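You operate a simulated robot arm through the tools that you are given. There is no shell and no other tool. Be economical: measure what you need, move in short steps, check, and stop when the job is done.

You run a simulated two-armed robot. Do the job below in one go: nothing can be reset, and whatever is moved stays where it is left.

TASK
The spool box card is pink: swap its green canister for the orange one.
Fine: green canister on the bench top beside the tester; shut the lid, latch it, wait till the card is blue. The spools stay. Set down upright: canister.

The check looks at the end state, three seconds after you hand in, the way a careful person would. Anything else that was tipped, shoved, dropped, spilled or broken makes it a failure. A push-on lid holds only when it is set on centred and level and pressed home; a screw cap is set on level and turned clockwise until tight.

THE ROBOT
Two 7-joint arms with three-finger grippers on one trunk, on a base that drives. Base frame: it is fixed to the floor where the robot stands at the start and does not move with it; the origin is under the middle of the robot, x ahead of it, y to its left, z up. Units: mm, rad, N and s.
The left shoulder is at the start at [70, 165, 1188], the right one opposite. With the tool pointing down near the work surface each hand reaches from about 340 to 860 mm from the robot's upright axis, wherever it stands, measured 20 degrees to its own side. Places, roughly: bench top beside the tester [800, 400, 800]; canister seat in the spool box [1000, 100, 900]; spool box [1000, 200, 900]; spool box latch lever [900, 100, 900]; spool box lid [1000, 200, 1000]. Payload 3.91 kg a hand.
Tool frame (each hand has its own): the origin (TCP) lies between the finger pads and is the grasp point; the fingertips stand 30 mm ahead of it; z points along the fingers, y is the line along which they close. Largest opening 116 mm; the body of the gripper starts 73 mm behind the TCP.
Orientation is told as [roll, pitch, yaw] about the base's x, y, z axes, in that order, counted from this pose: with the fingers straight down and closing along the base's y, the tool's x points along the base's -x, its y along +y and its z along -z.

THE INTERFACE
- The arms move only by the tool move_arm. It takes "left_plan", "right_plan" or both (then of equal length, played together; a hand with none holds still); each is one flat list of numbers, 6 for each row, row after row: the shift along the tool's x, y, z in units of 500 mm (1.0 is 500 mm), then the turn, a rotation vector about the tool's x, y, z in units of 60 degrees (1.0 is 60 degrees). In form: [tx, ty, tz, rx, ry, rz, tx, ty, tz, rx, ry, rz, ...]. A call has 1 to 10 rows; each row is the pose to reach, as a shift and turn from the pose commanded when the call began, along the tool's axes at that moment. "left_grip" and "right_grip" are, for a hand that has rows, the closure in counts, from 0 (fully open) to 255 (shut), set as the call begins (left out, the last holds). A call with a number of a shift or a turn outside -1 to 1 is refused whole. Rows are played at 5 a second. More than 50 mm and 0.15 rad between two rows, or a gripper value outside its range, and nothing of the call is played. A pose out of reach is approached as far as the arm can. The call stops where the force on the tool passes 90 N (or 10 N more than at its start, if that is more) or the arm is blocked; 0.2 s more then pass. Each finger travels about 153 mm/s and halts on what it meets, pressing with about 28 N; the grip force reading is that of the motor and also rises with nothing between the fingers. The clock runs only during rows and for 0.2 s after the last one: add rows that repeat a pose to give the fingers time. It gives the time, the measured TCP pose, the force on the tool (base axes), the opening and the grip force at its end, in the units of the frame above (readings bear some noise), with the torque about the TCP (base axes, N m) and any sound that the robot's microphone picked up.
- Cameras (640 x 400 px; columns grow to the right, rows downward): "scene" is now at [138.1, 21.7, 1523.2]; the picture's right is [0.25, -0.97, 0.00], its down [-0.41, -0.11, -0.91] and it looks along [0.88, 0.23, -0.42] (base axes); focal length 272 px, centre (320, 200). "left" rides on the left gripper at [75, 17, -88] in its tool frame; the picture's right is [-0.22, 0.97, 0.00], its down [-0.70, -0.16, -0.70] and it looks along [-0.68, -0.16, 0.71] (tool axes); focal length 247 px, centre (320, 200). "right" rides on the right gripper at [52, 56, -88] in its tool frame; the picture's right is [-0.73, 0.68, 0.00], its down [-0.49, -0.52, -0.70] and it looks along [-0.48, -0.51, 0.71] (tool axes); focal length 247 px, centre (320, 200). There is no depth. A picture from a camera that has moved, and an enlarged one, comes with that camera's place and axes in the base frame and with its lens.
- grab_frame(camera): a new picture of that camera. The clock stands still meanwhile.
- slide_trunk(by): slides the trunk up (or, below 0, down) by that many mm; the arms and the scene camera ride with it, the base frame stays. It gives what a move gives, with no picture.
- steer(legs): drives the robot by 1 to 6 legs, each [ahead, left, turn to the left] in mm, mm and rad, along the robot's own axes; the way and the turn of a leg run together, so that a leg with both is an arc; at most 1500 mm and 3.142 rad a leg. The arms and the cameras ride along, it lands a little off, and it stops where it bumps. It gives what a move gives.
- aim_head(pan, tilt): turns the head with the scene camera to pan (to the left, within 1.501 rad either way) and tilt (down, from -0.506 to 1.204), counted from straight ahead of the robot. It gives what a move gives.
- close_up(camera, box): a new picture of the part [left, top, right, bottom] of that camera's present view, enlarged. The clock stands still meanwhile.
- sign_off(): hands the job in; it is judged then, once.

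Work in short steps. Places have to be worked out from the pictures, the camera data and where the tool is seen: move nearer, look again, correct. Check each grasp and each placing, and mend what went wrong. You have 120 turns and 92 pictures in all, those below and enlarged ones among them. Open the grippers and draw the arms clear of the work before you hand the job in, unless the task says otherwise; then end with one line.

The tools are called after "Request:" by a JSON object that holds its "name" and its "arguments". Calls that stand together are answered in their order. move_arm: Moves the arms, as the interface text tells. Its arguments: {"type":"object","properties":{"left_plan":{"type":"array","items":{"type":"number"}},"left_grip":{"type":"number"},"right_plan":{"type":"array","items":{"type":"number"}},"right_grip":{"type":"number"}},"required":[]} The other tools are called the same way: slide_trunk (by) slides the trunk up or down; steer (legs) drives the base; aim_head (pan, tilt) turns the head that bears the scene camera; grab_frame (camera) takes a picture; close_up (camera, box) takes an enlarged picture of a part of a camera's view; sign_off () hands the job in.

At the start:

```text
time: 0.0
left_tool_pos: [551.3, 446.8, 1368.7]
left_orientation: [0.001, 0.0, 0.001]
left_contact_force: [0.5, -0.2, -0.8]
left_moment: [0.01, 0.0, -0.02]
left_grip_width: 115.9
left_finger_force: 0.1
right_tool_pos: [352.0, -42.2, 1415.7]
right_orientation: [0.001, 0.002, -0.001]
right_contact_force: [-0.6, -0.6, -0.2]
right_moment: [-0.02, 0.02, 0.0]
right_grip_width: 116.3
right_finger_force: 0.0
trunk travel left (down, up): [-725.0, 115.0]
robot x, y, heading: [3.3, 1.2, 0.002]
head pan, tilt: [0.253, 0.435]
```

scene: 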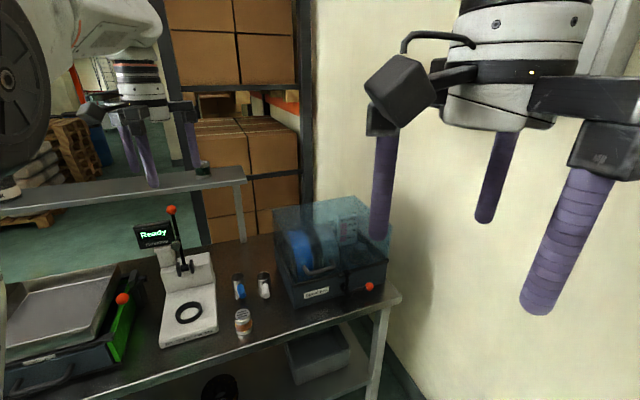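
right: 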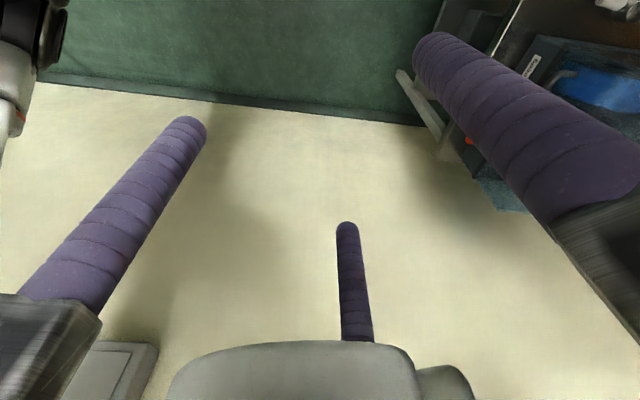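
left: 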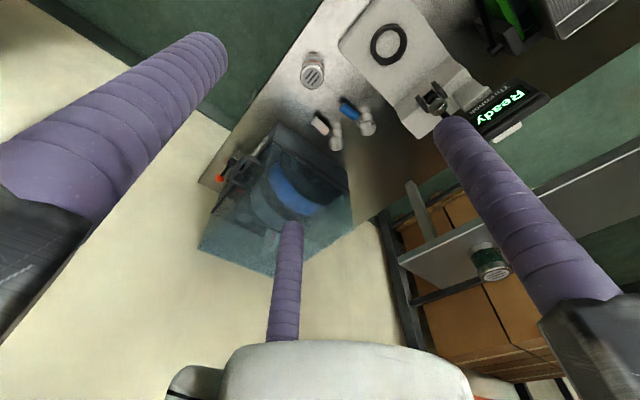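

The spool box is right of the tester; I'll zoom in on it and on the small objects on the bench.

Request:
{"name": "close_up", "arguments": {"camera": "scene", "box": [220, 190, 420, 315]}}

Request:
{"name": "close_up", "arguments": {"camera": "scene", "box": [130, 220, 290, 350]}}

Request:
{"name": "close_up", "arguments": {"camera": "left", "box": [190, 20, 400, 290]}}

Request:
{"name": "close_up", "arguments": {"camera": "left", "box": [400, 180, 580, 300]}}

```text
3.20 times, centred on (320, 252) of scene
camera zoom: at [138.1, 21.7, 1523.2], right [0.25, -0.97, 0.0], down [-0.41, -0.11, -0.91], along [0.88, 0.23, -0.42], focal length 870 px, centre (320, 32)
```

zoom: 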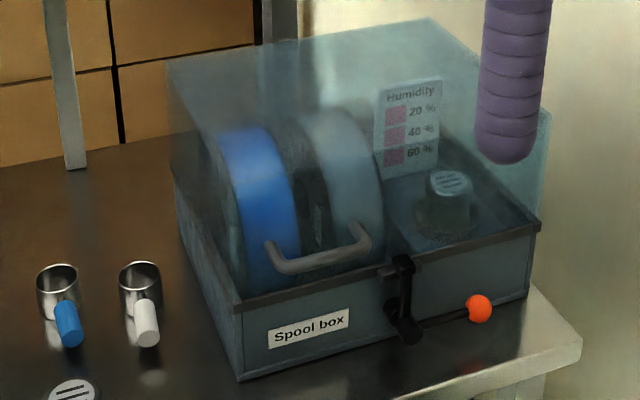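

```text
3.08 times, centred on (210, 285) of scene
camera zoom: at [138.1, 21.7, 1523.2], right [0.25, -0.97, 0.0], down [-0.41, -0.11, -0.91], along [0.88, 0.23, -0.42], focal length 836 px, centre (658, -62)
```

zoom: 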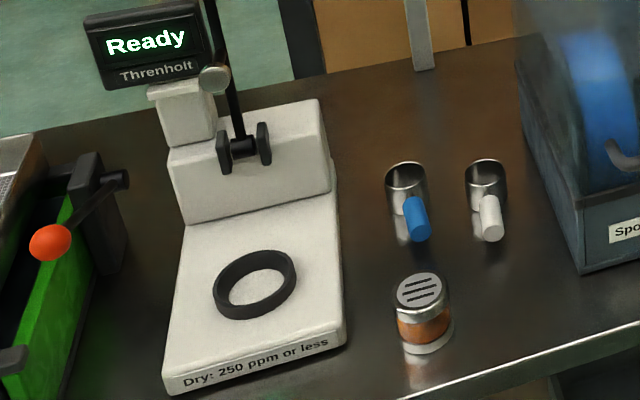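

```text
1.48 times, centred on (295, 155) of left
camera zoom: at [477.2, 463.8, 1457.3], right [0.22, 0.97, 0.0], down [0.7, -0.16, 0.7], along [0.68, -0.16, -0.71], focal length 366 px, centre (357, 267)
```

zoom: 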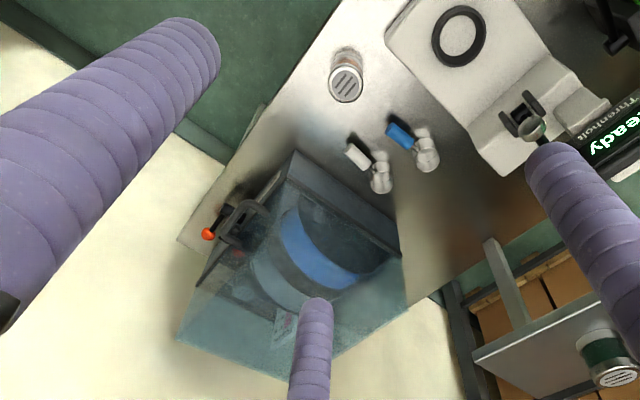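

```text
3.33 times, centred on (490, 240) of left
camera zoom: at [477.2, 463.8, 1457.3], right [0.22, 0.97, 0.0], down [0.7, -0.16, 0.7], along [0.68, -0.16, -0.71], focal length 823 px, centre (-247, 67)
```

zoom: 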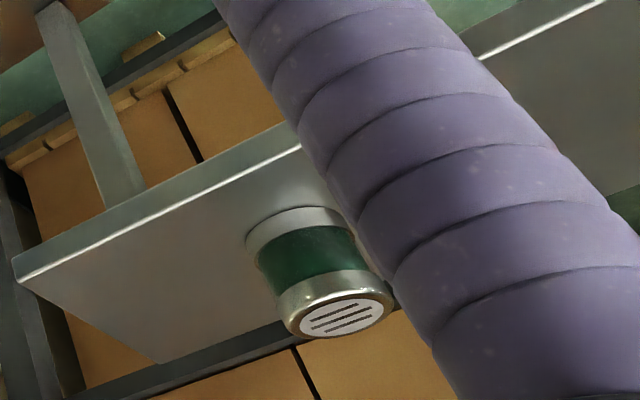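

Bench is rotated about 0.62 rad to the left relative to me; the orange canister is near (666, 402), with the bench around z≈780. I turn to face the bench and drive up squarely in front of it.

Request:
{"name": "steer", "arguments": {"legs": [[0, 0, 0.618], [0, -350, 0], [220, 0, 0]]}}

Request:
{"name": "aim_head", "arguments": {"pan": -0.1, "tilt": 0.75}}

Request:
{"name": "grab_frame", "arguments": {"camera": "scene"}}

```text
time: 5.2
left_tool_pos: [570.4, 520.4, 1370.8]
left_orientation: [-0.001, -0.001, 0.614]
left_contact_force: [0.1, 0.6, 0.7]
left_moment: [0.01, -0.02, 0.0]
left_grip_width: 116.1
left_finger_force: 0.0
right_tool_pos: [688.2, 6.0, 1415.9]
right_orientation: [0.002, 0.002, 0.614]
right_contact_force: [1.1, -0.4, -0.9]
right_moment: [-0.02, -0.03, -0.03]
right_grip_width: 116.2
right_finger_force: 0.1
trunk travel left (down, up): [-725.0, 115.0]
robot x, y, heading: [380.5, -160.4, 0.614]
head pan, tilt: [0.253, 0.435]
```

```text
time: 6.1
left_tool_pos: [573.7, 521.1, 1369.7]
left_orientation: [0.001, 0.0, 0.613]
left_contact_force: [-0.8, 0.0, 0.2]
left_moment: [-0.02, 0.04, 0.03]
left_grip_width: 116.3
left_finger_force: 0.0
right_tool_pos: [690.2, 7.9, 1416.1]
right_orientation: [0.002, 0.001, 0.612]
right_contact_force: [0.0, -0.8, 0.0]
right_moment: [-0.02, 0.04, 0.01]
right_grip_width: 116.0
right_finger_force: 0.1
trunk travel left (down, up): [-725.0, 115.0]
robot x, y, heading: [380.3, -158.8, 0.614]
head pan, tilt: [-0.099, 0.75]
```

```text
84 pictures are left
camera scene: at [491.1, -92.9, 1495.3], right [0.49, -0.87, 0.0], down [-0.59, -0.34, -0.73], along [0.64, 0.36, -0.68], focal length 272 px, centre (320, 200)
```

scene: 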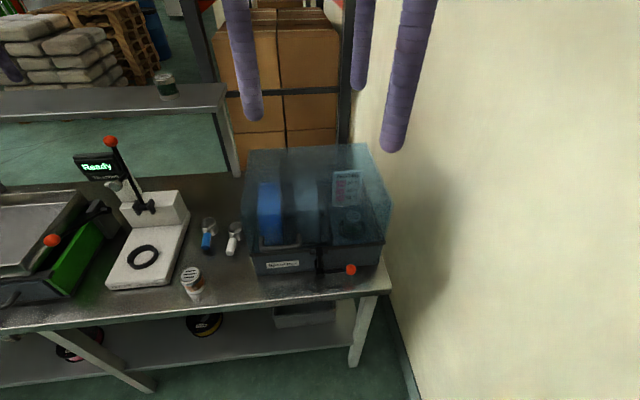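

I'm now facing the bench squarely; I zoom in on the box, the latch and the nearby items.

Request:
{"name": "close_up", "arguments": {"camera": "scene", "box": [230, 135, 400, 290]}}

Request:
{"name": "close_up", "arguments": {"camera": "scene", "box": [100, 190, 270, 310]}}

Request:
{"name": "grab_frame", "arguments": {"camera": "right"}}

```text
2.58 times, centred on (315, 212) of scene
camera zoom: at [491.1, -92.9, 1495.3], right [0.49, -0.87, 0.0], down [-0.59, -0.34, -0.73], along [0.64, 0.36, -0.68], focal length 701 px, centre (333, 168)
```

zoom: 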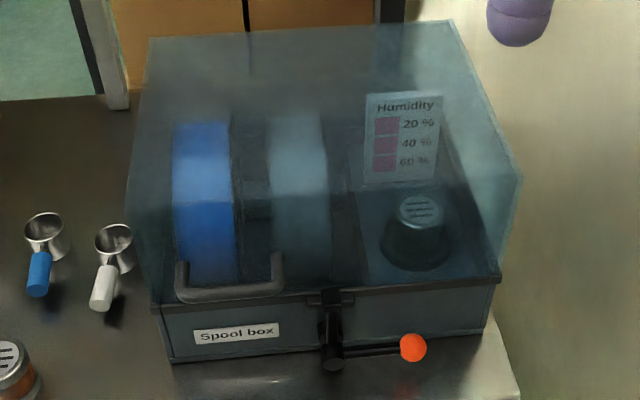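

```text
3.33 times, centred on (185, 250) of scene
camera zoom: at [491.1, -92.9, 1495.3], right [0.49, -0.87, 0.0], down [-0.59, -0.34, -0.73], along [0.64, 0.36, -0.68], focal length 906 px, centre (770, 33)
```

zoom: 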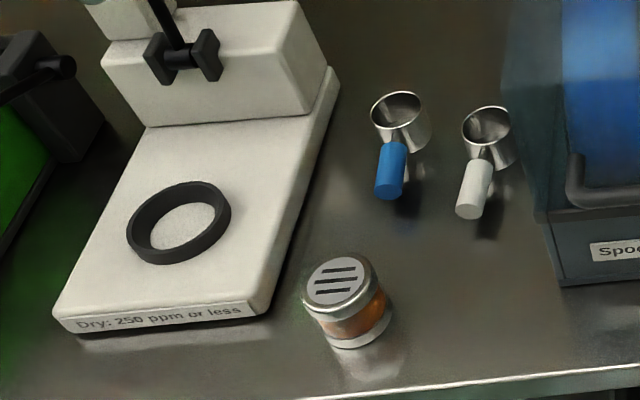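

```text
81 pictures are left
camera right: at [614.5, 23.2, 1503.0], right [0.21, 0.98, 0.0], down [0.7, -0.15, 0.7], along [0.68, -0.14, -0.72], focal length 247 px, centre (320, 200)
```

right: 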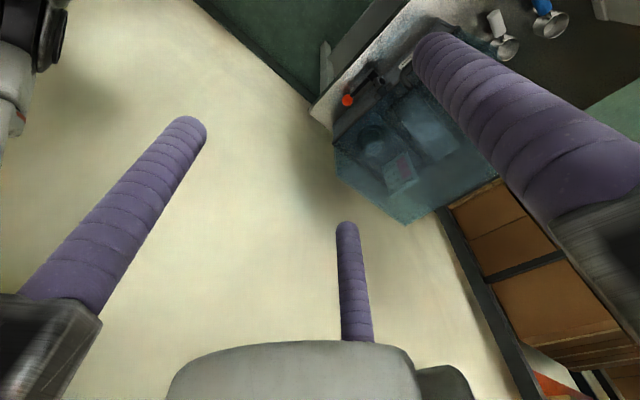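

Ball of the latch lever ≈ (n 755, l −485, z 845) in a bench-aligned frame (n into bench, l left), handle bar ≈ (769, −301, 950), green canister top ≈ (870, −507, 934). I lower the right hand in front of the latch to look at it closely.

Request:
{"name": "move_arm", "arguments": {"right_plan": [-0.024, 0, 0.09, 0, 0, 0, -0.048, 0, 0.18, 0, 0, 0, -0.072, 0, 0.27, 0, 0, 0, -0.096, 0, 0.36, 0, 0, 0, -0.12, 0, 0.45, 0, 0, 0, -0.144, 0, 0.54, 0, 0, 0, -0.168, 0, 0.63, 0, 0, 0, -0.192, 0, 0.72, 0, 0, 0, -0.216, 0, 0.81, 0, 0, 0]}}

Request:
{"name": "grab_frame", "arguments": {"camera": "right"}}

Request:
{"name": "grab_frame", "arguments": {"camera": "scene"}}

```text
time: 8.1
left_tool_pos: [553.3, 531.0, 1366.0]
left_orientation: [-0.014, -0.01, 0.615]
left_contact_force: [-0.9, -0.1, -1.1]
left_moment: [0.0, -0.02, -0.01]
left_grip_width: 116.0
left_finger_force: 0.1
right_tool_pos: [764.2, 80.5, 1016.0]
right_orientation: [-0.015, -0.009, 0.614]
right_contact_force: [-0.3, 0.1, 0.1]
right_moment: [-0.02, 0.02, 0.01]
right_grip_width: 115.9
right_finger_force: 0.1
trunk travel left (down, up): [-725.0, 115.0]
robot x, y, heading: [378.6, -164.2, 0.61]
head pan, tilt: [-0.099, 0.75]
```

```text
80 pictures are left
camera right: at [685.8, 95.7, 1103.1], right [0.21, 0.98, 0.0], down [0.69, -0.14, 0.71], along [0.7, -0.15, -0.7], focal length 247 px, centre (320, 200)
```

right: 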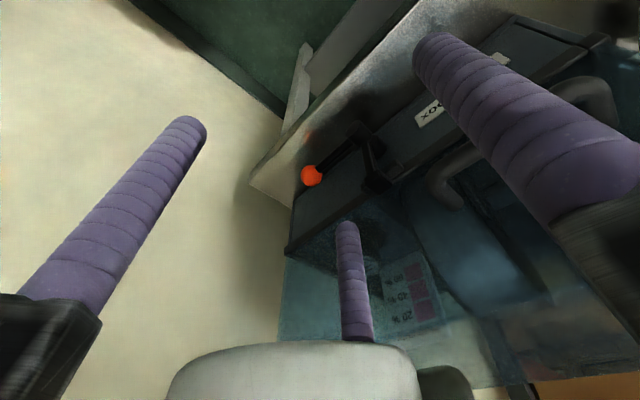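

```text
79 pictures are left
camera scene: at [468.3, -82.1, 1496.3], right [0.49, -0.87, 0.02], down [-0.58, -0.34, -0.74], along [0.65, 0.35, -0.68], focal length 272 px, centre (320, 200)
```

scene: 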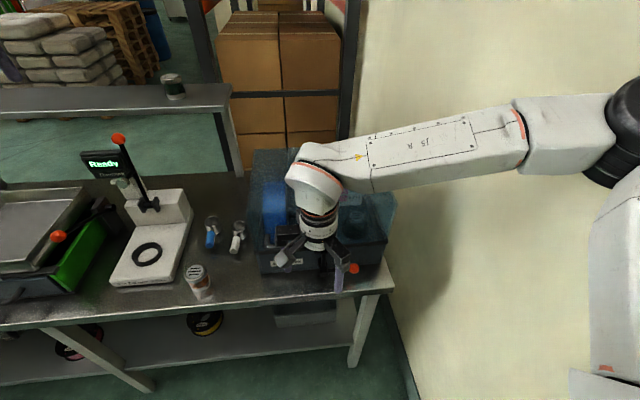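

The robot leans slightly with the arm out, so I'll trust measured poses. I zoom in on the latch.

Request:
{"name": "close_up", "arguments": {"camera": "right", "box": [270, 60, 480, 240]}}

Request:
{"name": "close_up", "arguments": {"camera": "scene", "box": [250, 190, 400, 300]}}

```text
2.22 times, centred on (375, 150) of right
camera zoom: at [685.8, 95.7, 1103.1], right [0.21, 0.98, 0.0], down [0.69, -0.14, 0.71], along [0.7, -0.15, -0.7], focal length 549 px, centre (198, 311)
```

zoom: 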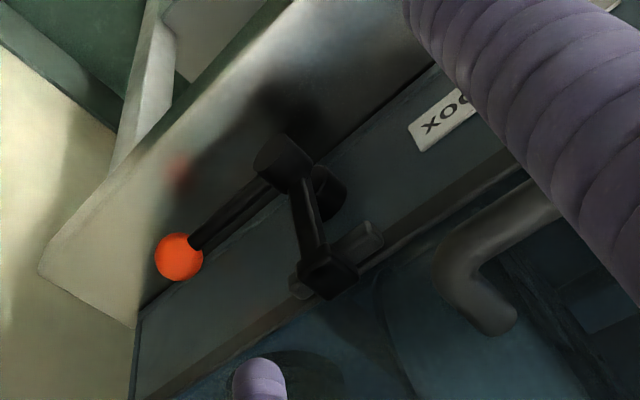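

```text
3.64 times, centred on (325, 245) of scene
camera zoom: at [468.3, -82.1, 1496.3], right [0.49, -0.87, 0.02], down [-0.58, -0.34, -0.74], along [0.65, 0.35, -0.68], focal length 988 px, centre (302, 36)
```

zoom: 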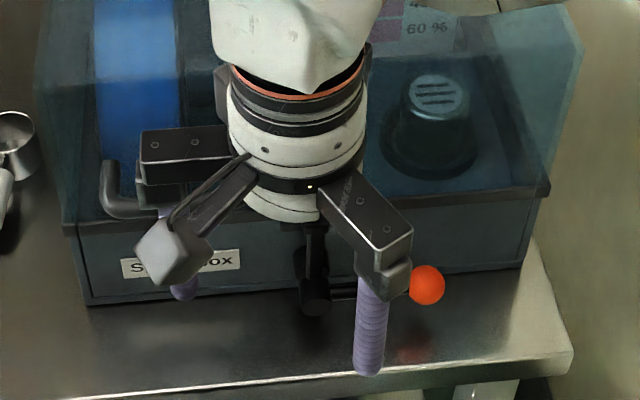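

The latch: a hub pivoting about the box's depth axis at ≈(l −400, z 840), hook arm up, ball lever to the right; ball at (754, −484, 845). The lever must swing up (bench is below). I yaw the right hand so that the fingers close front-to-back, first half.

Request:
{"name": "move_arm", "arguments": {"right_plan": [0.01, -0.02, 0, 0, 0, -0.1, 0.02, -0.04, 0, 0, 0, -0.2, 0.03, -0.06, 0, 0, 0, -0.3, 0.04, -0.08, 0, 0, 0, -0.4, 0.05, -0.1, 0, 0, 0, -0.5, 0.06, -0.12, 0, 0, 0, -0.6, 0.07, -0.14, 0, 0, 0, -0.7, 0.08, -0.16, 0, 0, 0, -0.8, 0.09, -0.18, 0, 0, 0, -0.9, 0.1, -0.2, 0, 0, 0, -1.0], "right_grip": 150}}

Request:
{"name": "move_arm", "arguments": {"right_plan": [0, 0, 0, 0, 0, -0.1, 0, 0, 0, 0, 0, -0.2, 0, 0, 0, 0, 0, -0.3, 0, 0, 0, 0, 0, -0.4, 0, 0, 0, 0, 0, -0.5]}}

Request:
{"name": "move_arm", "arguments": {"right_plan": [0, 0, 0, 0.11, 0, 0, 0, 0, 0, 0.22, 0, 0, 0, 0, 0, 0.33, 0, 0, 0, 0, 0, 0.44, 0, 0, 0, 0, 0, 0.55, 0, 0, 0, 0, 0, 0.667, 0, 0]}}

Request:
{"name": "grab_frame", "arguments": {"camera": "right"}}

Request:
{"name": "grab_frame", "arguments": {"camera": "scene"}}

```text
time: 10.5
left_tool_pos: [495.6, 588.4, 1369.9]
left_orientation: [0.003, -0.005, 0.778]
left_contact_force: [0.4, 0.9, 0.7]
left_moment: [-0.07, 0.12, 0.04]
left_grip_width: 116.1
left_finger_force: 0.1
right_tool_pos: [793.3, 98.5, 1011.8]
right_orientation: [-0.006, -0.006, 1.517]
right_contact_force: [-0.9, -4.4, -0.8]
right_moment: [0.56, -0.09, 0.09]
right_grip_width: 47.8
right_finger_force: 0.0
right hand out of reach, approached as far as the arm can: row 8, 9, 10
trunk travel left (down, up): [-725.0, 115.0]
robot x, y, heading: [419.5, -113.0, 0.772]
head pan, tilt: [-0.099, 0.75]
stopped in row 10 (right hand): the arm was blocked; the commanded pose is now the measured one
```

```text
time: 11.9
left_tool_pos: [486.9, 592.3, 1373.2]
left_orientation: [0.008, -0.009, 0.804]
left_contact_force: [-0.6, -0.1, -0.1]
left_moment: [0.05, -0.02, 0.02]
left_grip_width: 115.8
left_finger_force: 0.0
right_tool_pos: [796.6, 112.8, 1009.8]
right_orientation: [-0.005, -0.001, 1.599]
right_contact_force: [0.0, 0.3, 0.4]
right_moment: [0.02, -0.03, -0.01]
right_grip_width: 47.8
right_finger_force: 0.0
right hand out of reach, approached as far as the arm can: row 1, 2, 3, 4, 5
trunk travel left (down, up): [-725.0, 115.0]
robot x, y, heading: [425.2, -103.0, 0.806]
head pan, tilt: [-0.099, 0.75]
stopped in row 5 (right hand): the arm was blocked; the commanded pose is now the measured one
```

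```text
time: 13.3
left_tool_pos: [511.6, 579.1, 1375.7]
left_orientation: [0.025, -0.003, 0.797]
left_contact_force: [-0.3, 0.9, -0.9]
left_moment: [-0.04, -0.05, 0.0]
left_grip_width: 115.9
left_finger_force: 0.1
right_tool_pos: [816.2, 100.5, 1006.9]
right_orientation: [-0.685, -0.013, 1.591]
right_contact_force: [-0.3, 0.4, -0.1]
right_moment: [-0.01, 0.0, -0.02]
right_grip_width: 47.8
right_finger_force: 0.0
trunk travel left (down, up): [-725.0, 115.0]
robot x, y, heading: [427.4, -108.6, 0.797]
head pan, tilt: [-0.099, 0.75]
```

```text
76 pictures are left
camera right: at [716.2, 46.2, 1036.4], right [-0.54, 0.73, -0.42], down [-0.05, 0.47, 0.88], along [0.84, 0.5, -0.22], focal length 247 px, centre (320, 200)
```

right: 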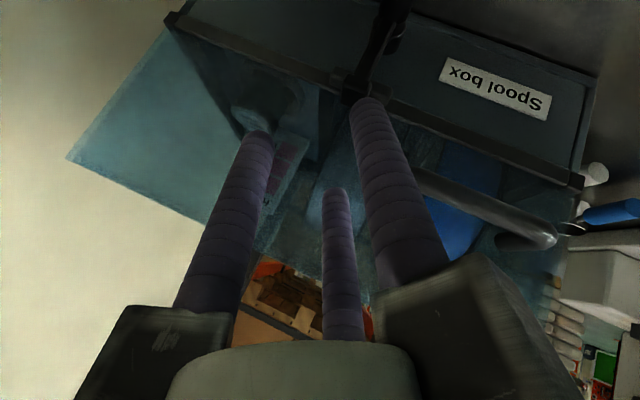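

```text
75 pictures are left
camera scene: at [520.3, -16.0, 1495.4], right [0.64, -0.77, 0.0], down [-0.52, -0.44, -0.73], along [0.56, 0.47, -0.68], focal length 272 px, centre (320, 200)
```

scene: 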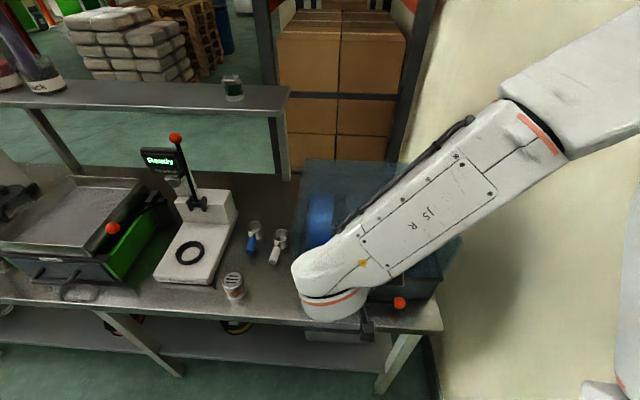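

The right elbow met the wall and turned the base (now heading 0.797). Nothing at the bench was touched. I back off and re-station further left, turned more toward the box, to give the elbow room.

Request:
{"name": "steer", "arguments": {"legs": [[-150, 80, 0], [0, 0, -0.483], [80, 165, 0]]}}

Request:
{"name": "aim_head", "arguments": {"pan": 0.05, "tilt": 0.7}}

Request:
{"name": "grab_frame", "arguments": {"camera": "scene"}}

```text
time: 17.2
left_tool_pos: [679.5, 584.6, 1378.1]
left_orientation: [0.028, -0.001, 0.322]
left_contact_force: [-0.1, -0.5, -0.4]
left_moment: [-0.02, -0.02, 0.02]
left_grip_width: 116.1
left_finger_force: 0.1
right_tool_pos: [730.8, 21.4, 1004.7]
right_orientation: [-0.683, -0.019, 1.114]
right_contact_force: [-0.1, 0.1, 0.0]
right_moment: [-0.02, -0.03, 0.01]
right_grip_width: 47.7
right_finger_force: 0.2
trunk travel left (down, up): [-725.0, 115.0]
robot x, y, heading: [286.4, 17.1, 0.316]
head pan, tilt: [-0.099, 0.75]
```

```text
time: 17.9
left_tool_pos: [680.7, 588.0, 1377.5]
left_orientation: [0.025, -0.001, 0.32]
left_contact_force: [0.0, -0.1, -0.5]
left_moment: [-0.04, 0.01, 0.01]
left_grip_width: 116.2
left_finger_force: 0.0
right_tool_pos: [730.1, 22.9, 1005.6]
right_orientation: [-0.682, -0.014, 1.115]
right_contact_force: [1.3, -0.2, -0.8]
right_moment: [0.0, 0.02, -0.02]
right_grip_width: 47.9
right_finger_force: 0.1
trunk travel left (down, up): [-725.0, 115.0]
robot x, y, heading: [291.9, 20.5, 0.32]
head pan, tilt: [0.051, 0.7]
```

```text
74 pictures are left
camera scene: at [413.2, 66.1, 1499.5], right [0.36, -0.93, 0.0], down [-0.6, -0.23, -0.76], along [0.71, 0.28, -0.64], focal length 272 px, centre (320, 200)
```

scene: 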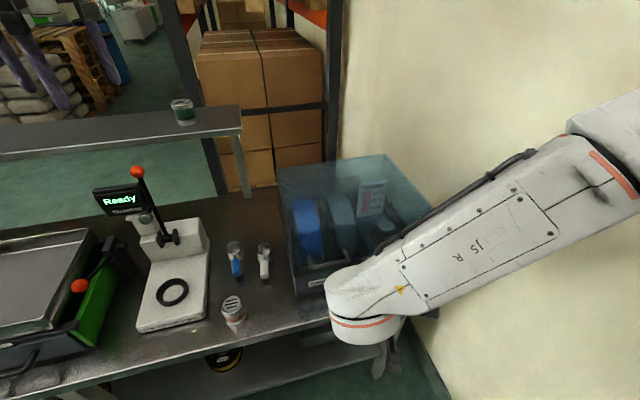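

The arm is free now. I re-orient the right hand to point mostly forward (tilted 65° from vertical, square to the box) so the closed fingertips can lift the latch ball from below.

Request:
{"name": "move_arm", "arguments": {"right_plan": [0.006, 0, 0.01, -0.0303, -0.0853, 0.0755, 0.011, 0.001, 0.02, -0.0605, -0.1707, 0.151, 0.017, 0.001, 0.03, -0.0908, -0.256, 0.2265, 0.022, 0.001, 0.04, -0.121, -0.3413, 0.302, 0.028, 0.002, 0.05, -0.1513, -0.4267, 0.3775, 0.034, 0.002, 0.06, -0.1816, -0.512, 0.453, 0.039, 0.002, 0.07, -0.2118, -0.5973, 0.5285, 0.045, 0.003, 0.08, -0.2421, -0.6826, 0.604, 0.05, 0.003, 0.09, -0.2723, -0.768, 0.6795, 0.056, 0.003, 0.1, -0.3026, -0.8533, 0.755], "right_grip": 255}}

Request:
{"name": "grab_frame", "arguments": {"camera": "scene"}}

Request:
{"name": "grab_frame", "arguments": {"camera": "right"}}

```text
time: 20.1
left_tool_pos: [674.4, 603.5, 1373.0]
left_orientation: [0.015, -0.001, 0.323]
left_contact_force: [0.2, 0.0, 0.6]
left_moment: [-0.02, 0.01, 0.0]
left_grip_width: 116.2
left_finger_force: 0.1
right_tool_pos: [811.6, 13.5, 907.7]
right_orientation: [-0.008, -1.145, 0.624]
right_contact_force: [0.0, 0.1, -0.3]
right_moment: [0.01, 0.01, -0.01]
right_grip_width: 9.3
right_finger_force: 27.8
right hand out of reach, approached as far as the arm can: row 2, 3, 4, 5, 6, 7, 8, 9, 10
trunk travel left (down, up): [-725.0, 115.0]
robot x, y, heading: [289.7, 23.7, 0.323]
head pan, tilt: [0.051, 0.7]
```

```text
73 pictures are left
camera scene: at [407.0, 81.4, 1499.9], right [0.36, -0.93, 0.01], down [-0.6, -0.24, -0.76], along [0.71, 0.27, -0.64], focal length 272 px, centre (320, 200)
```

scene: 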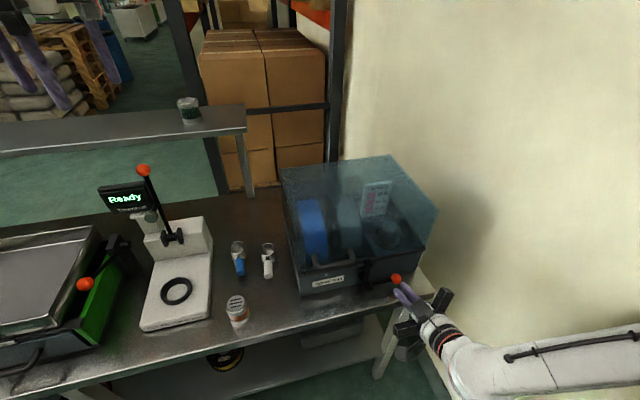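

```text
72 pictures are left
camera right: at [694.6, -0.7, 894.8], right [-0.15, 0.73, 0.66], down [-0.05, -0.68, 0.73], along [0.99, 0.07, 0.14], focal length 247 px, centre (320, 200)
```

right: 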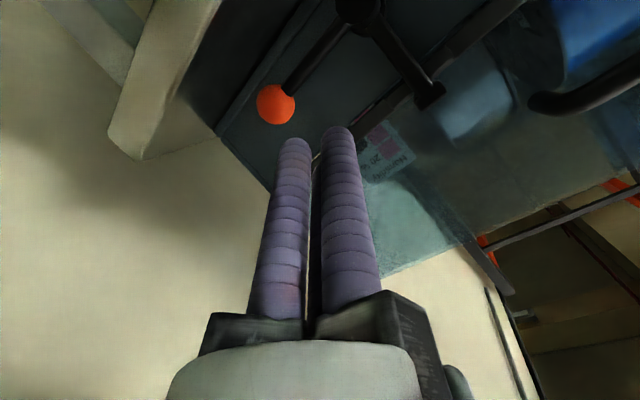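

Hand orientation is as wanted and the TCP is at about (671, −456, 908). Now move to a pre-contact pose just in front of and below the ball's line.

Request:
{"name": "move_arm", "arguments": {"right_plan": [0.033, -0.023, 0.06, 0, 0, 0, 0.067, -0.046, 0.121, 0, 0, 0, 0.1, -0.069, 0.182, 0, 0, 0, 0.133, -0.092, 0.242, 0, 0, 0]}}

Request:
{"name": "grab_frame", "arguments": {"camera": "right"}}

```text
time: 20.9
left_tool_pos: [677.6, 584.5, 1379.3]
left_orientation: [0.027, -0.003, 0.318]
left_contact_force: [-0.1, -1.0, 0.3]
left_moment: [0.01, -0.11, 0.0]
left_grip_width: 115.8
left_finger_force: 0.1
right_tool_pos: [876.0, 6.5, 831.7]
right_orientation: [0.027, -1.152, 0.586]
right_contact_force: [1.1, -0.1, -0.4]
right_moment: [0.0, -0.04, 0.01]
right_grip_width: 9.1
right_finger_force: 28.2
trunk travel left (down, up): [-725.0, 115.0]
robot x, y, heading: [288.7, 19.6, 0.318]
head pan, tilt: [0.051, 0.7]
stopped in row 4 (right hand): the force on the tool passed its limit at 158 N (the readings are from after the stop); the commanded pose is now the measured one
```

```text
71 pictures are left
camera right: at [758.2, -6.1, 818.6], right [-0.14, 0.72, 0.68], down [-0.06, -0.69, 0.72], along [0.99, 0.06, 0.14], focal length 247 px, centre (320, 200)
```

right: 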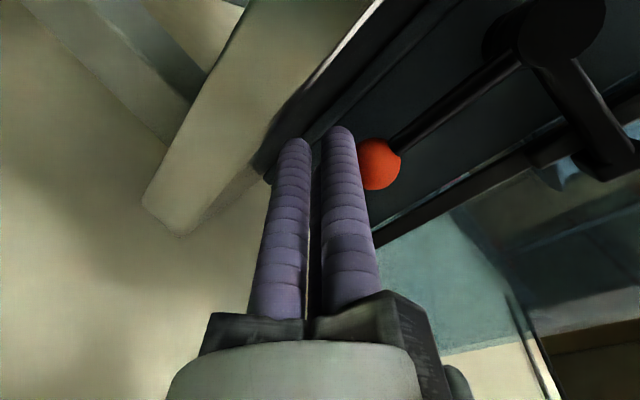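

The fingertip clipped something (probably the ball's lower-right front); the ball is still at (754, −482, 847). I go slightly lower and left, then a bit further in beneath it.

Request:
{"name": "move_arm", "arguments": {"right_plan": [0.0146, 0.008, 0.0065, 0, 0, 0, 0.0146, 0.016, 0.0065, 0, 0, 0, 0.0085, 0.016, 0.02, 0, 0, 0, 0.0024, 0.016, 0.034, 0, 0, 0]}}

Request:
{"name": "grab_frame", "arguments": {"camera": "right"}}

Request:
{"name": "close_up", "arguments": {"camera": "scene", "box": [280, 150, 460, 350]}}

```text
time: 21.8
left_tool_pos: [679.0, 578.1, 1379.3]
left_orientation: [0.024, -0.005, 0.311]
left_contact_force: [0.7, 1.2, 0.2]
left_moment: [-0.02, 0.04, 0.01]
left_grip_width: 116.2
left_finger_force: 0.1
right_tool_pos: [879.1, 7.1, 826.9]
right_orientation: [0.028, -1.161, 0.561]
right_contact_force: [-31.9, -33.6, 53.2]
right_moment: [-0.77, 0.02, -0.38]
right_grip_width: 9.0
right_finger_force: 28.0
trunk travel left (down, up): [-725.0, 115.0]
robot x, y, heading: [293.4, 19.9, 0.311]
head pan, tilt: [0.051, 0.7]
stopped in row 4 (right hand): the force on the tool passed its limit at 95 N (the readings are from after the stop); the commanded pose is now the measured one
```

```text
70 pictures are left
camera right: at [760.4, -2.7, 813.9], right [-0.13, 0.72, 0.68], down [-0.08, -0.69, 0.72], along [0.99, 0.04, 0.15], focal length 247 px, centre (320, 200)
```

right: 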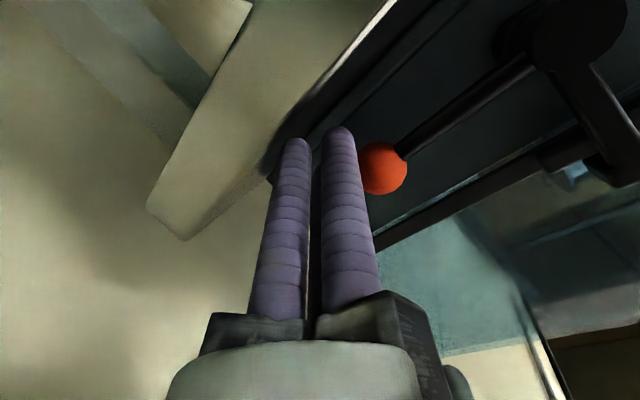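

```text
2.00 times, centred on (370, 250) of scene
camera zoom: at [404.7, 59.5, 1500.6], right [0.35, -0.94, 0.0], down [-0.6, -0.23, -0.77], along [0.72, 0.27, -0.64], focal length 544 px, centre (220, 100)
```

zoom: 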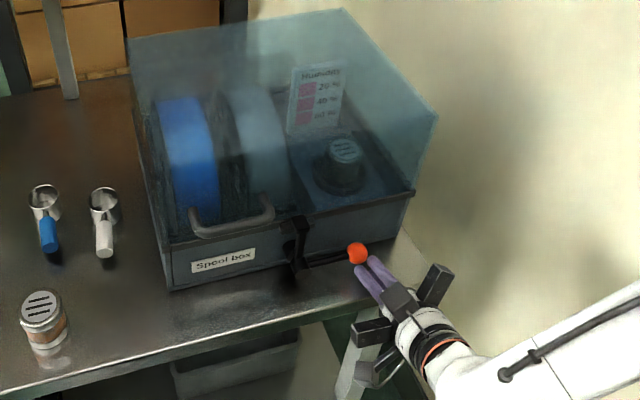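

The upward reaction shows the fingertip is on the bench top (bench is nearer z≈797–800). I don't need to go lower: shift left under the ball and lift along its arc.

Request:
{"name": "move_arm", "arguments": {"right_plan": [-0.0073, 0.016, -0.0032, 0, 0, 0, -0.011, 0.03, -0.0048, 0, 0, 0, -0.028, 0.03, -0.012, 0, 0, 0, -0.046, 0.03, -0.02, 0, 0, 0, -0.066, 0.031, -0.029, 0, 0, 0, -0.088, 0.032, -0.038, 0, 0, 0]}}

Request:
{"name": "grab_frame", "arguments": {"camera": "right"}}

```text
time: 23.2
left_tool_pos: [685.4, 583.2, 1376.4]
left_orientation: [0.027, 0.001, 0.315]
left_contact_force: [-0.7, 0.5, 0.8]
left_moment: [0.03, -0.03, 0.01]
left_grip_width: 115.8
left_finger_force: 0.0
right_tool_pos: [874.7, 25.6, 869.5]
right_orientation: [0.029, -1.152, 0.57]
right_contact_force: [0.1, 0.3, 0.1]
right_moment: [0.04, 0.0, -0.04]
right_grip_width: 9.1
right_finger_force: 28.0
trunk travel left (down, up): [-725.0, 115.0]
robot x, y, heading: [289.7, 16.8, 0.314]
head pan, tilt: [0.051, 0.7]
```

```text
68 pictures are left
camera right: at [757.3, 14.5, 857.3], right [-0.13, 0.72, 0.68], down [-0.07, -0.69, 0.72], along [0.99, 0.05, 0.14], focal length 247 px, centre (320, 200)
```

right: 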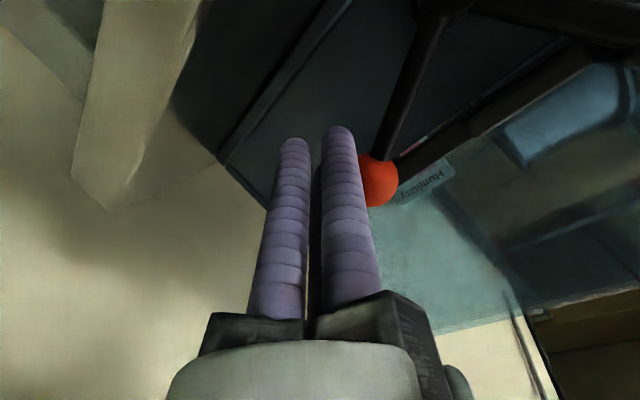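

The lever is swinging up with no notable resistance. I continue the arc toward vertical.

Request:
{"name": "move_arm", "arguments": {"right_plan": [-0.025, 0.005, -0.012, 0, 0, 0, -0.051, 0.014, -0.023, 0, 0, 0, -0.084, 0.042, -0.037, 0, 0, 0, -0.102, 0.065, -0.0455, 0, 0, 0, -0.117, 0.092, -0.052, 0, 0, 0, -0.126, 0.12, -0.056, 0, 0, 0]}}

Request:
{"name": "grab_frame", "arguments": {"camera": "right"}}

Request:
{"name": "close_up", "arguments": {"camera": "scene", "box": [280, 180, 440, 300]}}

```text
time: 24.6
left_tool_pos: [691.9, 579.2, 1376.0]
left_orientation: [0.026, 0.001, 0.308]
left_contact_force: [-1.4, 0.8, 0.4]
left_moment: [-0.1, -0.11, 0.01]
left_grip_width: 115.9
left_finger_force: 0.1
right_tool_pos: [855.3, 43.0, 926.3]
right_orientation: [-0.018, -1.126, 0.547]
right_contact_force: [22.0, -35.7, -25.9]
right_moment: [-1.02, 0.09, -0.96]
right_grip_width: 9.0
right_finger_force: 28.1
trunk travel left (down, up): [-725.0, 115.0]
robot x, y, heading: [289.1, 18.0, 0.31]
head pan, tilt: [0.051, 0.7]
stopped in row 6 (right hand): the force on the tool passed its limit at 99 N (the readings are from after the stop); the commanded pose is now the measured one
```

```text
67 pictures are left
camera right: at [737.1, 39.0, 916.0], right [-0.08, 0.75, 0.66], down [-0.1, -0.66, 0.74], along [0.99, -0.01, 0.13], focal length 247 px, centre (320, 200)
```

right: 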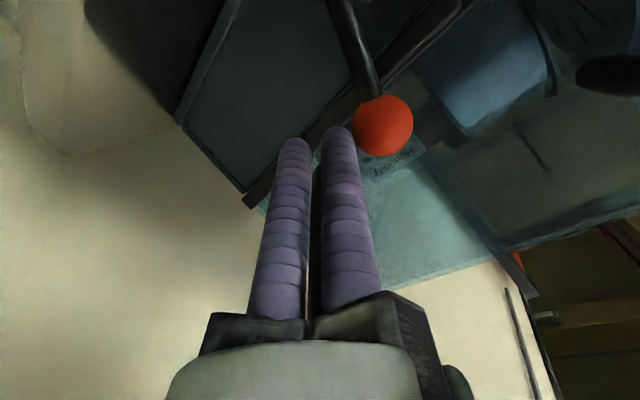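

```text
3.33 times, centred on (360, 240) of scene
camera zoom: at [417.2, 60.4, 1499.8], right [0.35, -0.94, 0.0], down [-0.6, -0.23, -0.76], along [0.72, 0.27, -0.64], focal length 906 px, centre (187, 67)
```

zoom: 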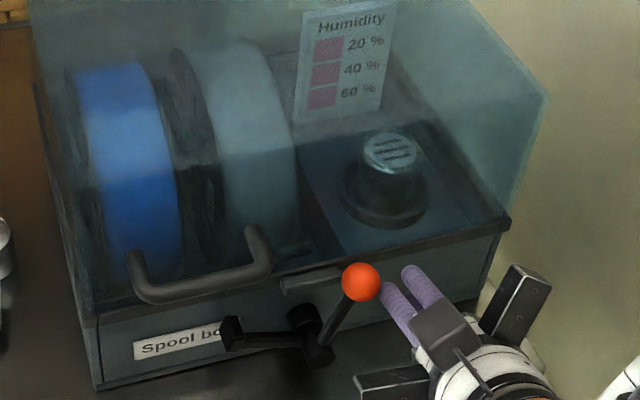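

The hook has swung clear of the lid lug: latch is open (lever at its stop). I back the right hand off and check that the lever stays.

Request:
{"name": "move_arm", "arguments": {"right_plan": [0, -0.03, -0.03, 0, 0, 0, 0, -0.05, -0.09, 0, 0, 0, 0, -0.07, -0.16, 0, 0, 0]}}

Request:
{"name": "grab_frame", "arguments": {"camera": "scene"}}

Request:
{"name": "grab_frame", "arguments": {"camera": "left"}}

```text
time: 25.4
left_tool_pos: [690.4, 576.4, 1376.4]
left_orientation: [0.029, 0.003, 0.307]
left_contact_force: [1.2, -0.3, -0.1]
left_moment: [0.05, 0.03, -0.01]
left_grip_width: 116.0
left_finger_force: 0.1
right_tool_pos: [850.5, -6.3, 941.8]
right_orientation: [0.006, -1.133, 0.554]
right_contact_force: [-0.1, -0.7, 0.6]
right_moment: [0.0, 0.0, 0.06]
right_grip_width: 9.2
right_finger_force: 28.3
right hand out of reach, approached as far as the arm can: row 2, 3
trunk travel left (down, up): [-725.0, 115.0]
robot x, y, heading: [291.1, 18.1, 0.308]
head pan, tilt: [0.051, 0.7]
```

```text
65 pictures are left
camera scene: at [417.9, 57.9, 1499.5], right [0.35, -0.94, 0.0], down [-0.6, -0.23, -0.76], along [0.71, 0.27, -0.64], focal length 272 px, centre (320, 200)
```

scene: 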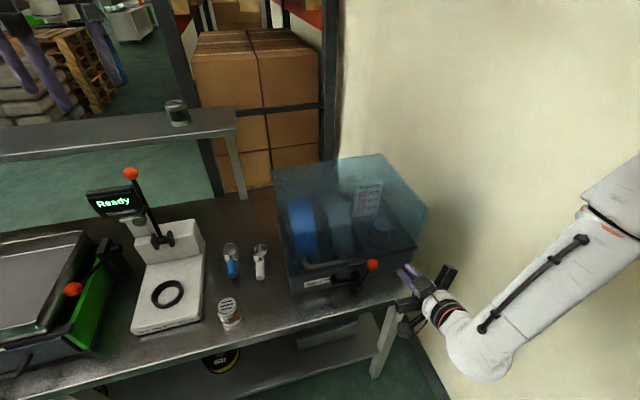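

```text
64 pictures are left
camera left: at [615.7, 567.6, 1465.2], right [-0.08, 1.0, 0.03], down [0.72, 0.04, 0.69], along [0.69, 0.08, -0.72], focal length 247 px, centre (320, 200)
```

left: 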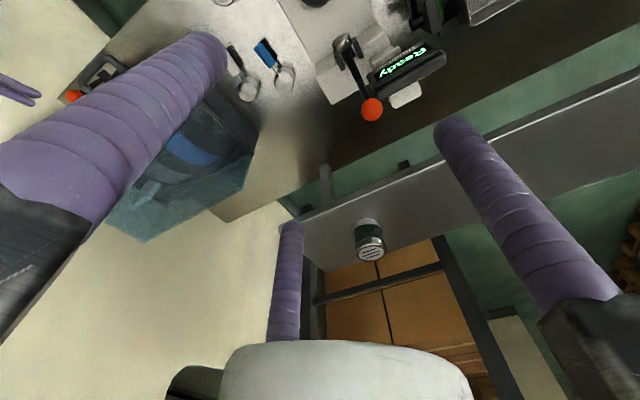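

The lever stays up. Now I bring the left hand back in front of the box, high up, while yawing it so its fingers will close perpendicular to the handle bar.

Request:
{"name": "move_arm", "arguments": {"left_plan": [0.0323, -0.0675, 0, 0, 0, 0.1, 0.0646, -0.135, 0, 0, 0, 0.2, 0.0969, -0.2025, 0, 0, 0, 0.3, 0.1292, -0.27, 0, 0, 0, 0.4, 0.1615, -0.3375, 0, 0, 0, 0.5, 0.1938, -0.405, 0, 0, 0, 0.6, 0.2261, -0.4725, 0, 0, 0, 0.7, 0.2584, -0.54, 0, 0, 0, 0.8, 0.2907, -0.6075, 0, 0, 0, 0.9, 0.323, -0.675, 0, 0, 0, 1.0]}}

Request:
{"name": "grab_frame", "arguments": {"camera": "scene"}}

```text
time: 27.6
left_tool_pos: [781.0, 252.8, 1412.4]
left_orientation: [-0.033, -0.01, -0.717]
left_contact_force: [-0.3, 0.2, 0.7]
left_moment: [0.07, 0.0, 0.04]
left_grip_width: 115.8
left_finger_force: 0.0
left hand out of reach, approached as far as the arm can: row 4, 5, 6, 7, 8, 9, 10
right_tool_pos: [848.0, -6.0, 940.7]
right_orientation: [0.0, -1.135, 0.556]
right_contact_force: [0.1, -0.4, 0.6]
right_moment: [0.02, -0.03, 0.01]
right_grip_width: 9.0
right_finger_force: 28.1
trunk travel left (down, up): [-725.0, 115.0]
robot x, y, heading: [292.0, 16.7, 0.313]
head pan, tilt: [0.051, 0.7]
```

```text
63 pictures are left
camera scene: at [398.1, 62.7, 1477.3], right [0.48, -0.88, 0.0], down [-0.73, -0.4, -0.55], along [0.49, 0.26, -0.83], focal length 272 px, centre (320, 200)
```

scene: 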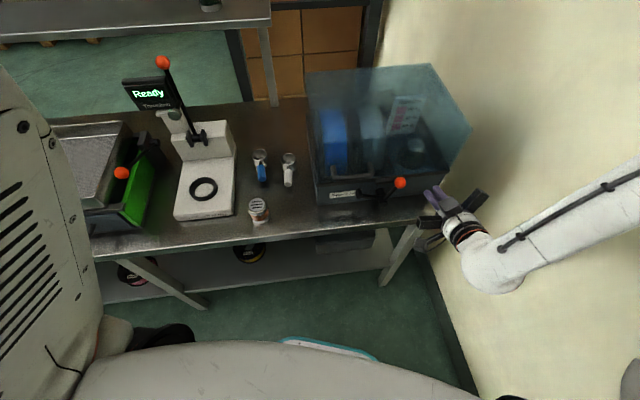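

The left arm came close to the head (the head camera got nudged). I lower the left hand first, straight down, to free it.

Request:
{"name": "move_arm", "arguments": {"left_plan": [0, 0, 0.08, 0, 0, 0, 0, 0, 0.16, 0, 0, 0, 0, 0, 0.24, 0, 0, 0, 0, 0, 0.32, 0, 0, 0]}}

Request:
{"name": "grab_frame", "arguments": {"camera": "scene"}}

```text
time: 28.6
left_tool_pos: [785.5, 239.7, 1247.8]
left_orientation: [0.013, 0.023, -0.739]
left_contact_force: [0.0, 0.7, -0.7]
left_moment: [0.05, 0.09, 0.04]
left_grip_width: 116.4
left_finger_force: 0.0
left hand out of reach, approached as far as the arm can: row 1
right_tool_pos: [850.5, -4.7, 939.8]
right_orientation: [-0.001, -1.132, 0.557]
right_contact_force: [0.3, -0.1, -0.7]
right_moment: [0.04, 0.0, 0.02]
right_grip_width: 9.2
right_finger_force: 27.6
trunk travel left (down, up): [-725.0, 115.0]
robot x, y, heading: [287.7, 16.3, 0.31]
head pan, tilt: [0.051, 0.7]
```

```text
62 pictures are left
camera scene: at [419.2, 60.7, 1499.3], right [0.35, -0.94, 0.0], down [-0.6, -0.23, -0.76], along [0.71, 0.27, -0.65], focal length 272 px, centre (320, 200)
```

scene: 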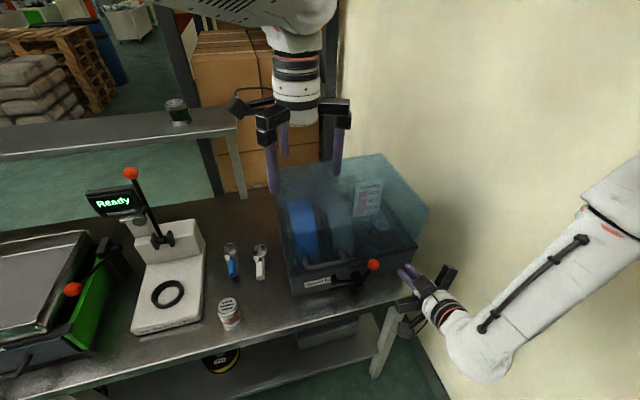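

Head is free again, and the commanded pose follows the reached one. Next: finish the yaw while drawing back, then tilt the left hand to point forward-down 60° in front of the handle.

Request:
{"name": "move_arm", "arguments": {"left_plan": [-0.019, -0.052, 0.04, 0, 0, 0.07, -0.038, -0.104, 0.08, 0, 0, 0.14, -0.058, -0.156, 0.12, 0, 0, 0.208]}}

Request:
{"name": "move_arm", "arguments": {"left_plan": [0, -0.0075, 0.042, -0.125, 0, 0, 0, -0.015, 0.084, -0.25, 0, 0, 0, -0.0225, 0.126, -0.375, 0, 0, 0, -0.03, 0.168, -0.5, 0, 0, 0, -0.0375, 0.21, -0.625, 0, 0, 0, -0.045, 0.252, -0.75, 0, 0, 0, -0.0525, 0.294, -0.875, 0, 0, 0, -0.06, 0.336, -1.0, 0, 0]}}

Request:
{"name": "grab_frame", "arguments": {"camera": "scene"}}

Request:
{"name": "grab_frame", "arguments": {"camera": "left"}}

```text
time: 29.4
left_tool_pos: [748.9, 162.3, 1188.9]
left_orientation: [0.008, 0.026, -0.957]
left_contact_force: [1.0, -0.2, -0.2]
left_moment: [0.03, 0.0, 0.0]
left_grip_width: 115.9
left_finger_force: 0.1
right_tool_pos: [848.1, -6.1, 941.8]
right_orientation: [-0.002, -1.134, 0.558]
right_contact_force: [-0.1, 0.0, -0.4]
right_moment: [0.03, 0.03, 0.0]
right_grip_width: 9.1
right_finger_force: 28.4
trunk travel left (down, up): [-725.0, 115.0]
robot x, y, heading: [290.6, 15.8, 0.312]
head pan, tilt: [0.051, 0.7]
```

```text
time: 31.4
left_tool_pos: [732.2, 147.1, 1050.0]
left_orientation: [1.05, -0.065, -0.941]
left_contact_force: [-0.3, -0.4, -0.2]
left_moment: [0.02, -0.01, -0.02]
left_grip_width: 116.2
left_finger_force: 0.1
right_tool_pos: [848.4, -4.7, 941.5]
right_orientation: [-0.002, -1.132, 0.56]
right_contact_force: [0.9, -0.3, -1.0]
right_moment: [0.02, 0.03, -0.03]
right_grip_width: 8.9
right_finger_force: 28.5
trunk travel left (down, up): [-725.0, 115.0]
robot x, y, heading: [289.5, 21.0, 0.308]
head pan, tilt: [0.051, 0.7]
stopped in row 8 (left hand): the arm was blocked; the commanded pose is now the measured one
```

```text
61 pictures are left
camera scene: at [416.1, 61.3, 1499.3], right [0.35, -0.94, 0.0], down [-0.61, -0.23, -0.76], along [0.71, 0.27, -0.65], focal length 272 px, centre (320, 200)
```

scene: 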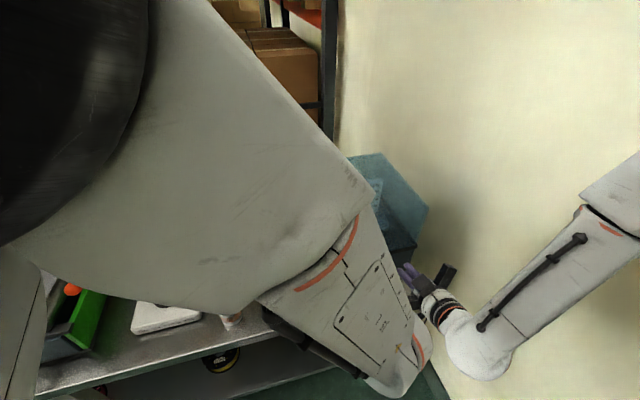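

```text
60 pictures are left
camera left: at [631.6, 169.6, 1103.4], right [0.49, 0.15, 0.86], down [-0.15, -0.96, 0.25], along [0.86, -0.26, -0.45], focal length 247 px, centre (320, 200)
```

left: 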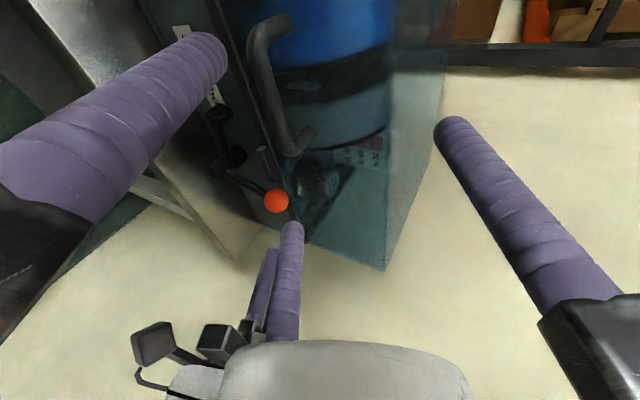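

The left hand is at (683, −301, 1050) pointing forward-down, and from its camera the handle bar is at (771, −301, 952). I narrow the fingers and approach part way along the tool axis.

Request:
{"name": "move_arm", "arguments": {"left_plan": [0, -0.041, 0, 0, 0, 0, 0, -0.081, 0, 0, 0, 0, 0, -0.081, 0.05, 0, 0, 0, 0, -0.081, 0.1, 0, 0, 0], "left_grip": 160}}

Request:
{"name": "grab_frame", "arguments": {"camera": "left"}}

```text
time: 32.6
left_tool_pos: [768.5, 160.0, 1026.6]
left_orientation: [1.045, -0.168, -0.895]
left_contact_force: [0.9, 0.7, 0.0]
left_moment: [-0.05, 0.02, -0.02]
left_grip_width: 43.4
left_finger_force: 0.0
right_tool_pos: [848.1, -5.2, 941.3]
right_orientation: [-0.004, -1.134, 0.559]
right_contact_force: [1.3, 0.4, 0.0]
right_moment: [-0.01, 0.03, -0.01]
right_grip_width: 9.2
right_finger_force: 28.2
trunk travel left (down, up): [-725.0, 115.0]
robot x, y, heading: [286.9, 18.0, 0.309]
head pan, tilt: [0.051, 0.7]
stopped in row 4 (left hand): the arm was blocked; the commanded pose is now the measured one
```

```text
59 pictures are left
camera left: at [662.7, 183.5, 1071.5], right [0.43, 0.24, 0.87], down [-0.13, -0.94, 0.33], along [0.89, -0.25, -0.37], focal length 247 px, centre (320, 200)
```

left: 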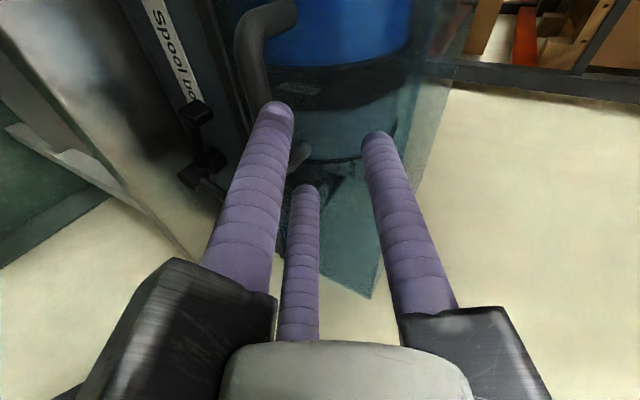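

The left wrist is cramped at this forward tilt. I reduce the tilt to about 35° from vertical (still clears the hood face) and square it up.

Request:
{"name": "move_arm", "arguments": {"left_plan": [0.006, -0.002, 0.0, 0.105, 0.0164, 0.04, 0.012, -0.004, 0.0, 0.21, 0.0327, 0.08, 0.018, -0.006, 0.01, 0.315, 0.05, 0.12, 0.024, -0.008, 0.018, 0.419, 0.0654, 0.159]}}

Request:
{"name": "grab_frame", "arguments": {"camera": "left"}}

Request:
{"name": "grab_frame", "arguments": {"camera": "scene"}}

```text
time: 33.6
left_tool_pos: [765.3, 173.3, 1013.6]
left_orientation: [0.608, 0.008, -0.96]
left_contact_force: [-0.3, 0.0, -0.3]
left_moment: [-0.01, 0.0, -0.01]
left_grip_width: 43.6
left_finger_force: 0.1
right_tool_pos: [849.3, -4.3, 940.7]
right_orientation: [-0.007, -1.133, 0.56]
right_contact_force: [-0.1, -0.4, 0.5]
right_moment: [-0.04, -0.01, -0.05]
right_grip_width: 9.2
right_finger_force: 27.9
trunk travel left (down, up): [-725.0, 115.0]
robot x, y, heading: [288.5, 18.9, 0.306]
head pan, tilt: [0.051, 0.7]
```

```text
58 pictures are left
camera left: at [693.0, 213.1, 1095.9], right [0.79, 0.27, 0.56], down [-0.03, -0.88, 0.48], along [0.62, -0.4, -0.68], focal length 247 px, centre (320, 200)
```

left: 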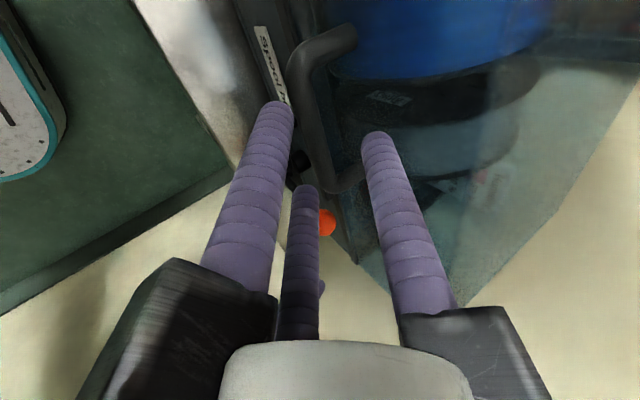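

```text
57 pictures are left
camera scene: at [416.0, 61.7, 1499.5], right [0.35, -0.94, 0.0], down [-0.6, -0.23, -0.76], along [0.72, 0.27, -0.64], focal length 272 px, centre (320, 200)
```

scene: 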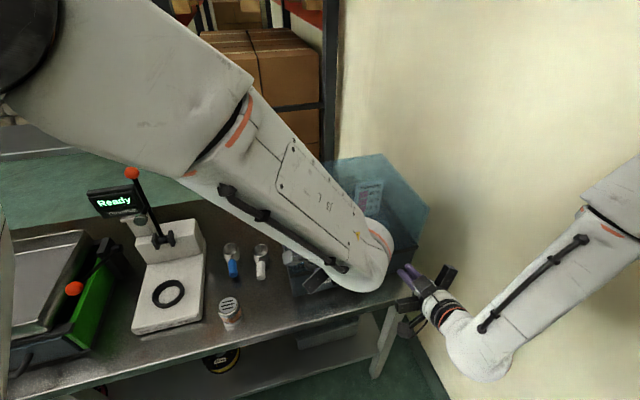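

Aligned: the bar lies right on the tool axis ~70 mm ahead. Advance 58 mm along the axis and close on the bar.

Request:
{"name": "move_arm", "arguments": {"left_plan": [0, 0, 0.03, 0, 0, 0, 0, 0, 0.06, 0, 0, 0, 0, 0, 0.09, 0, 0, 0, 0, 0, 0.116, 0, 0, 0]}}

Request:
{"name": "grab_frame", "arguments": {"camera": "left"}}

```text
time: 34.6
left_tool_pos: [789.6, 186.2, 994.1]
left_orientation: [0.597, -0.078, -0.936]
left_contact_force: [-62.8, -32.8, 19.8]
left_moment: [0.53, -0.53, -0.11]
left_grip_width: 34.9
left_finger_force: 0.2
right_tool_pos: [840.0, -7.1, 947.3]
right_orientation: [-0.009, -1.142, 0.563]
right_contact_force: [-0.5, 0.0, -0.6]
right_moment: [-0.04, -0.01, 0.0]
right_grip_width: 9.2
right_finger_force: 27.6
trunk travel left (down, up): [-725.0, 115.0]
robot x, y, heading: [290.2, 15.8, 0.311]
head pan, tilt: [0.051, 0.7]
```

```text
56 pictures are left
camera left: at [713.4, 229.4, 1069.9], right [0.76, 0.33, 0.56], down [-0.03, -0.84, 0.54], along [0.65, -0.43, -0.62], focal length 247 px, centre (320, 200)
```

left: 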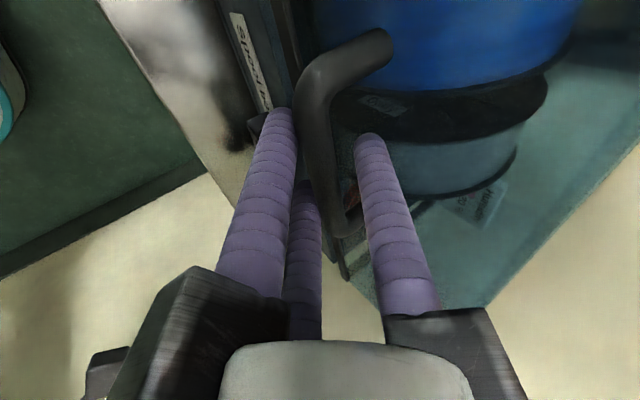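

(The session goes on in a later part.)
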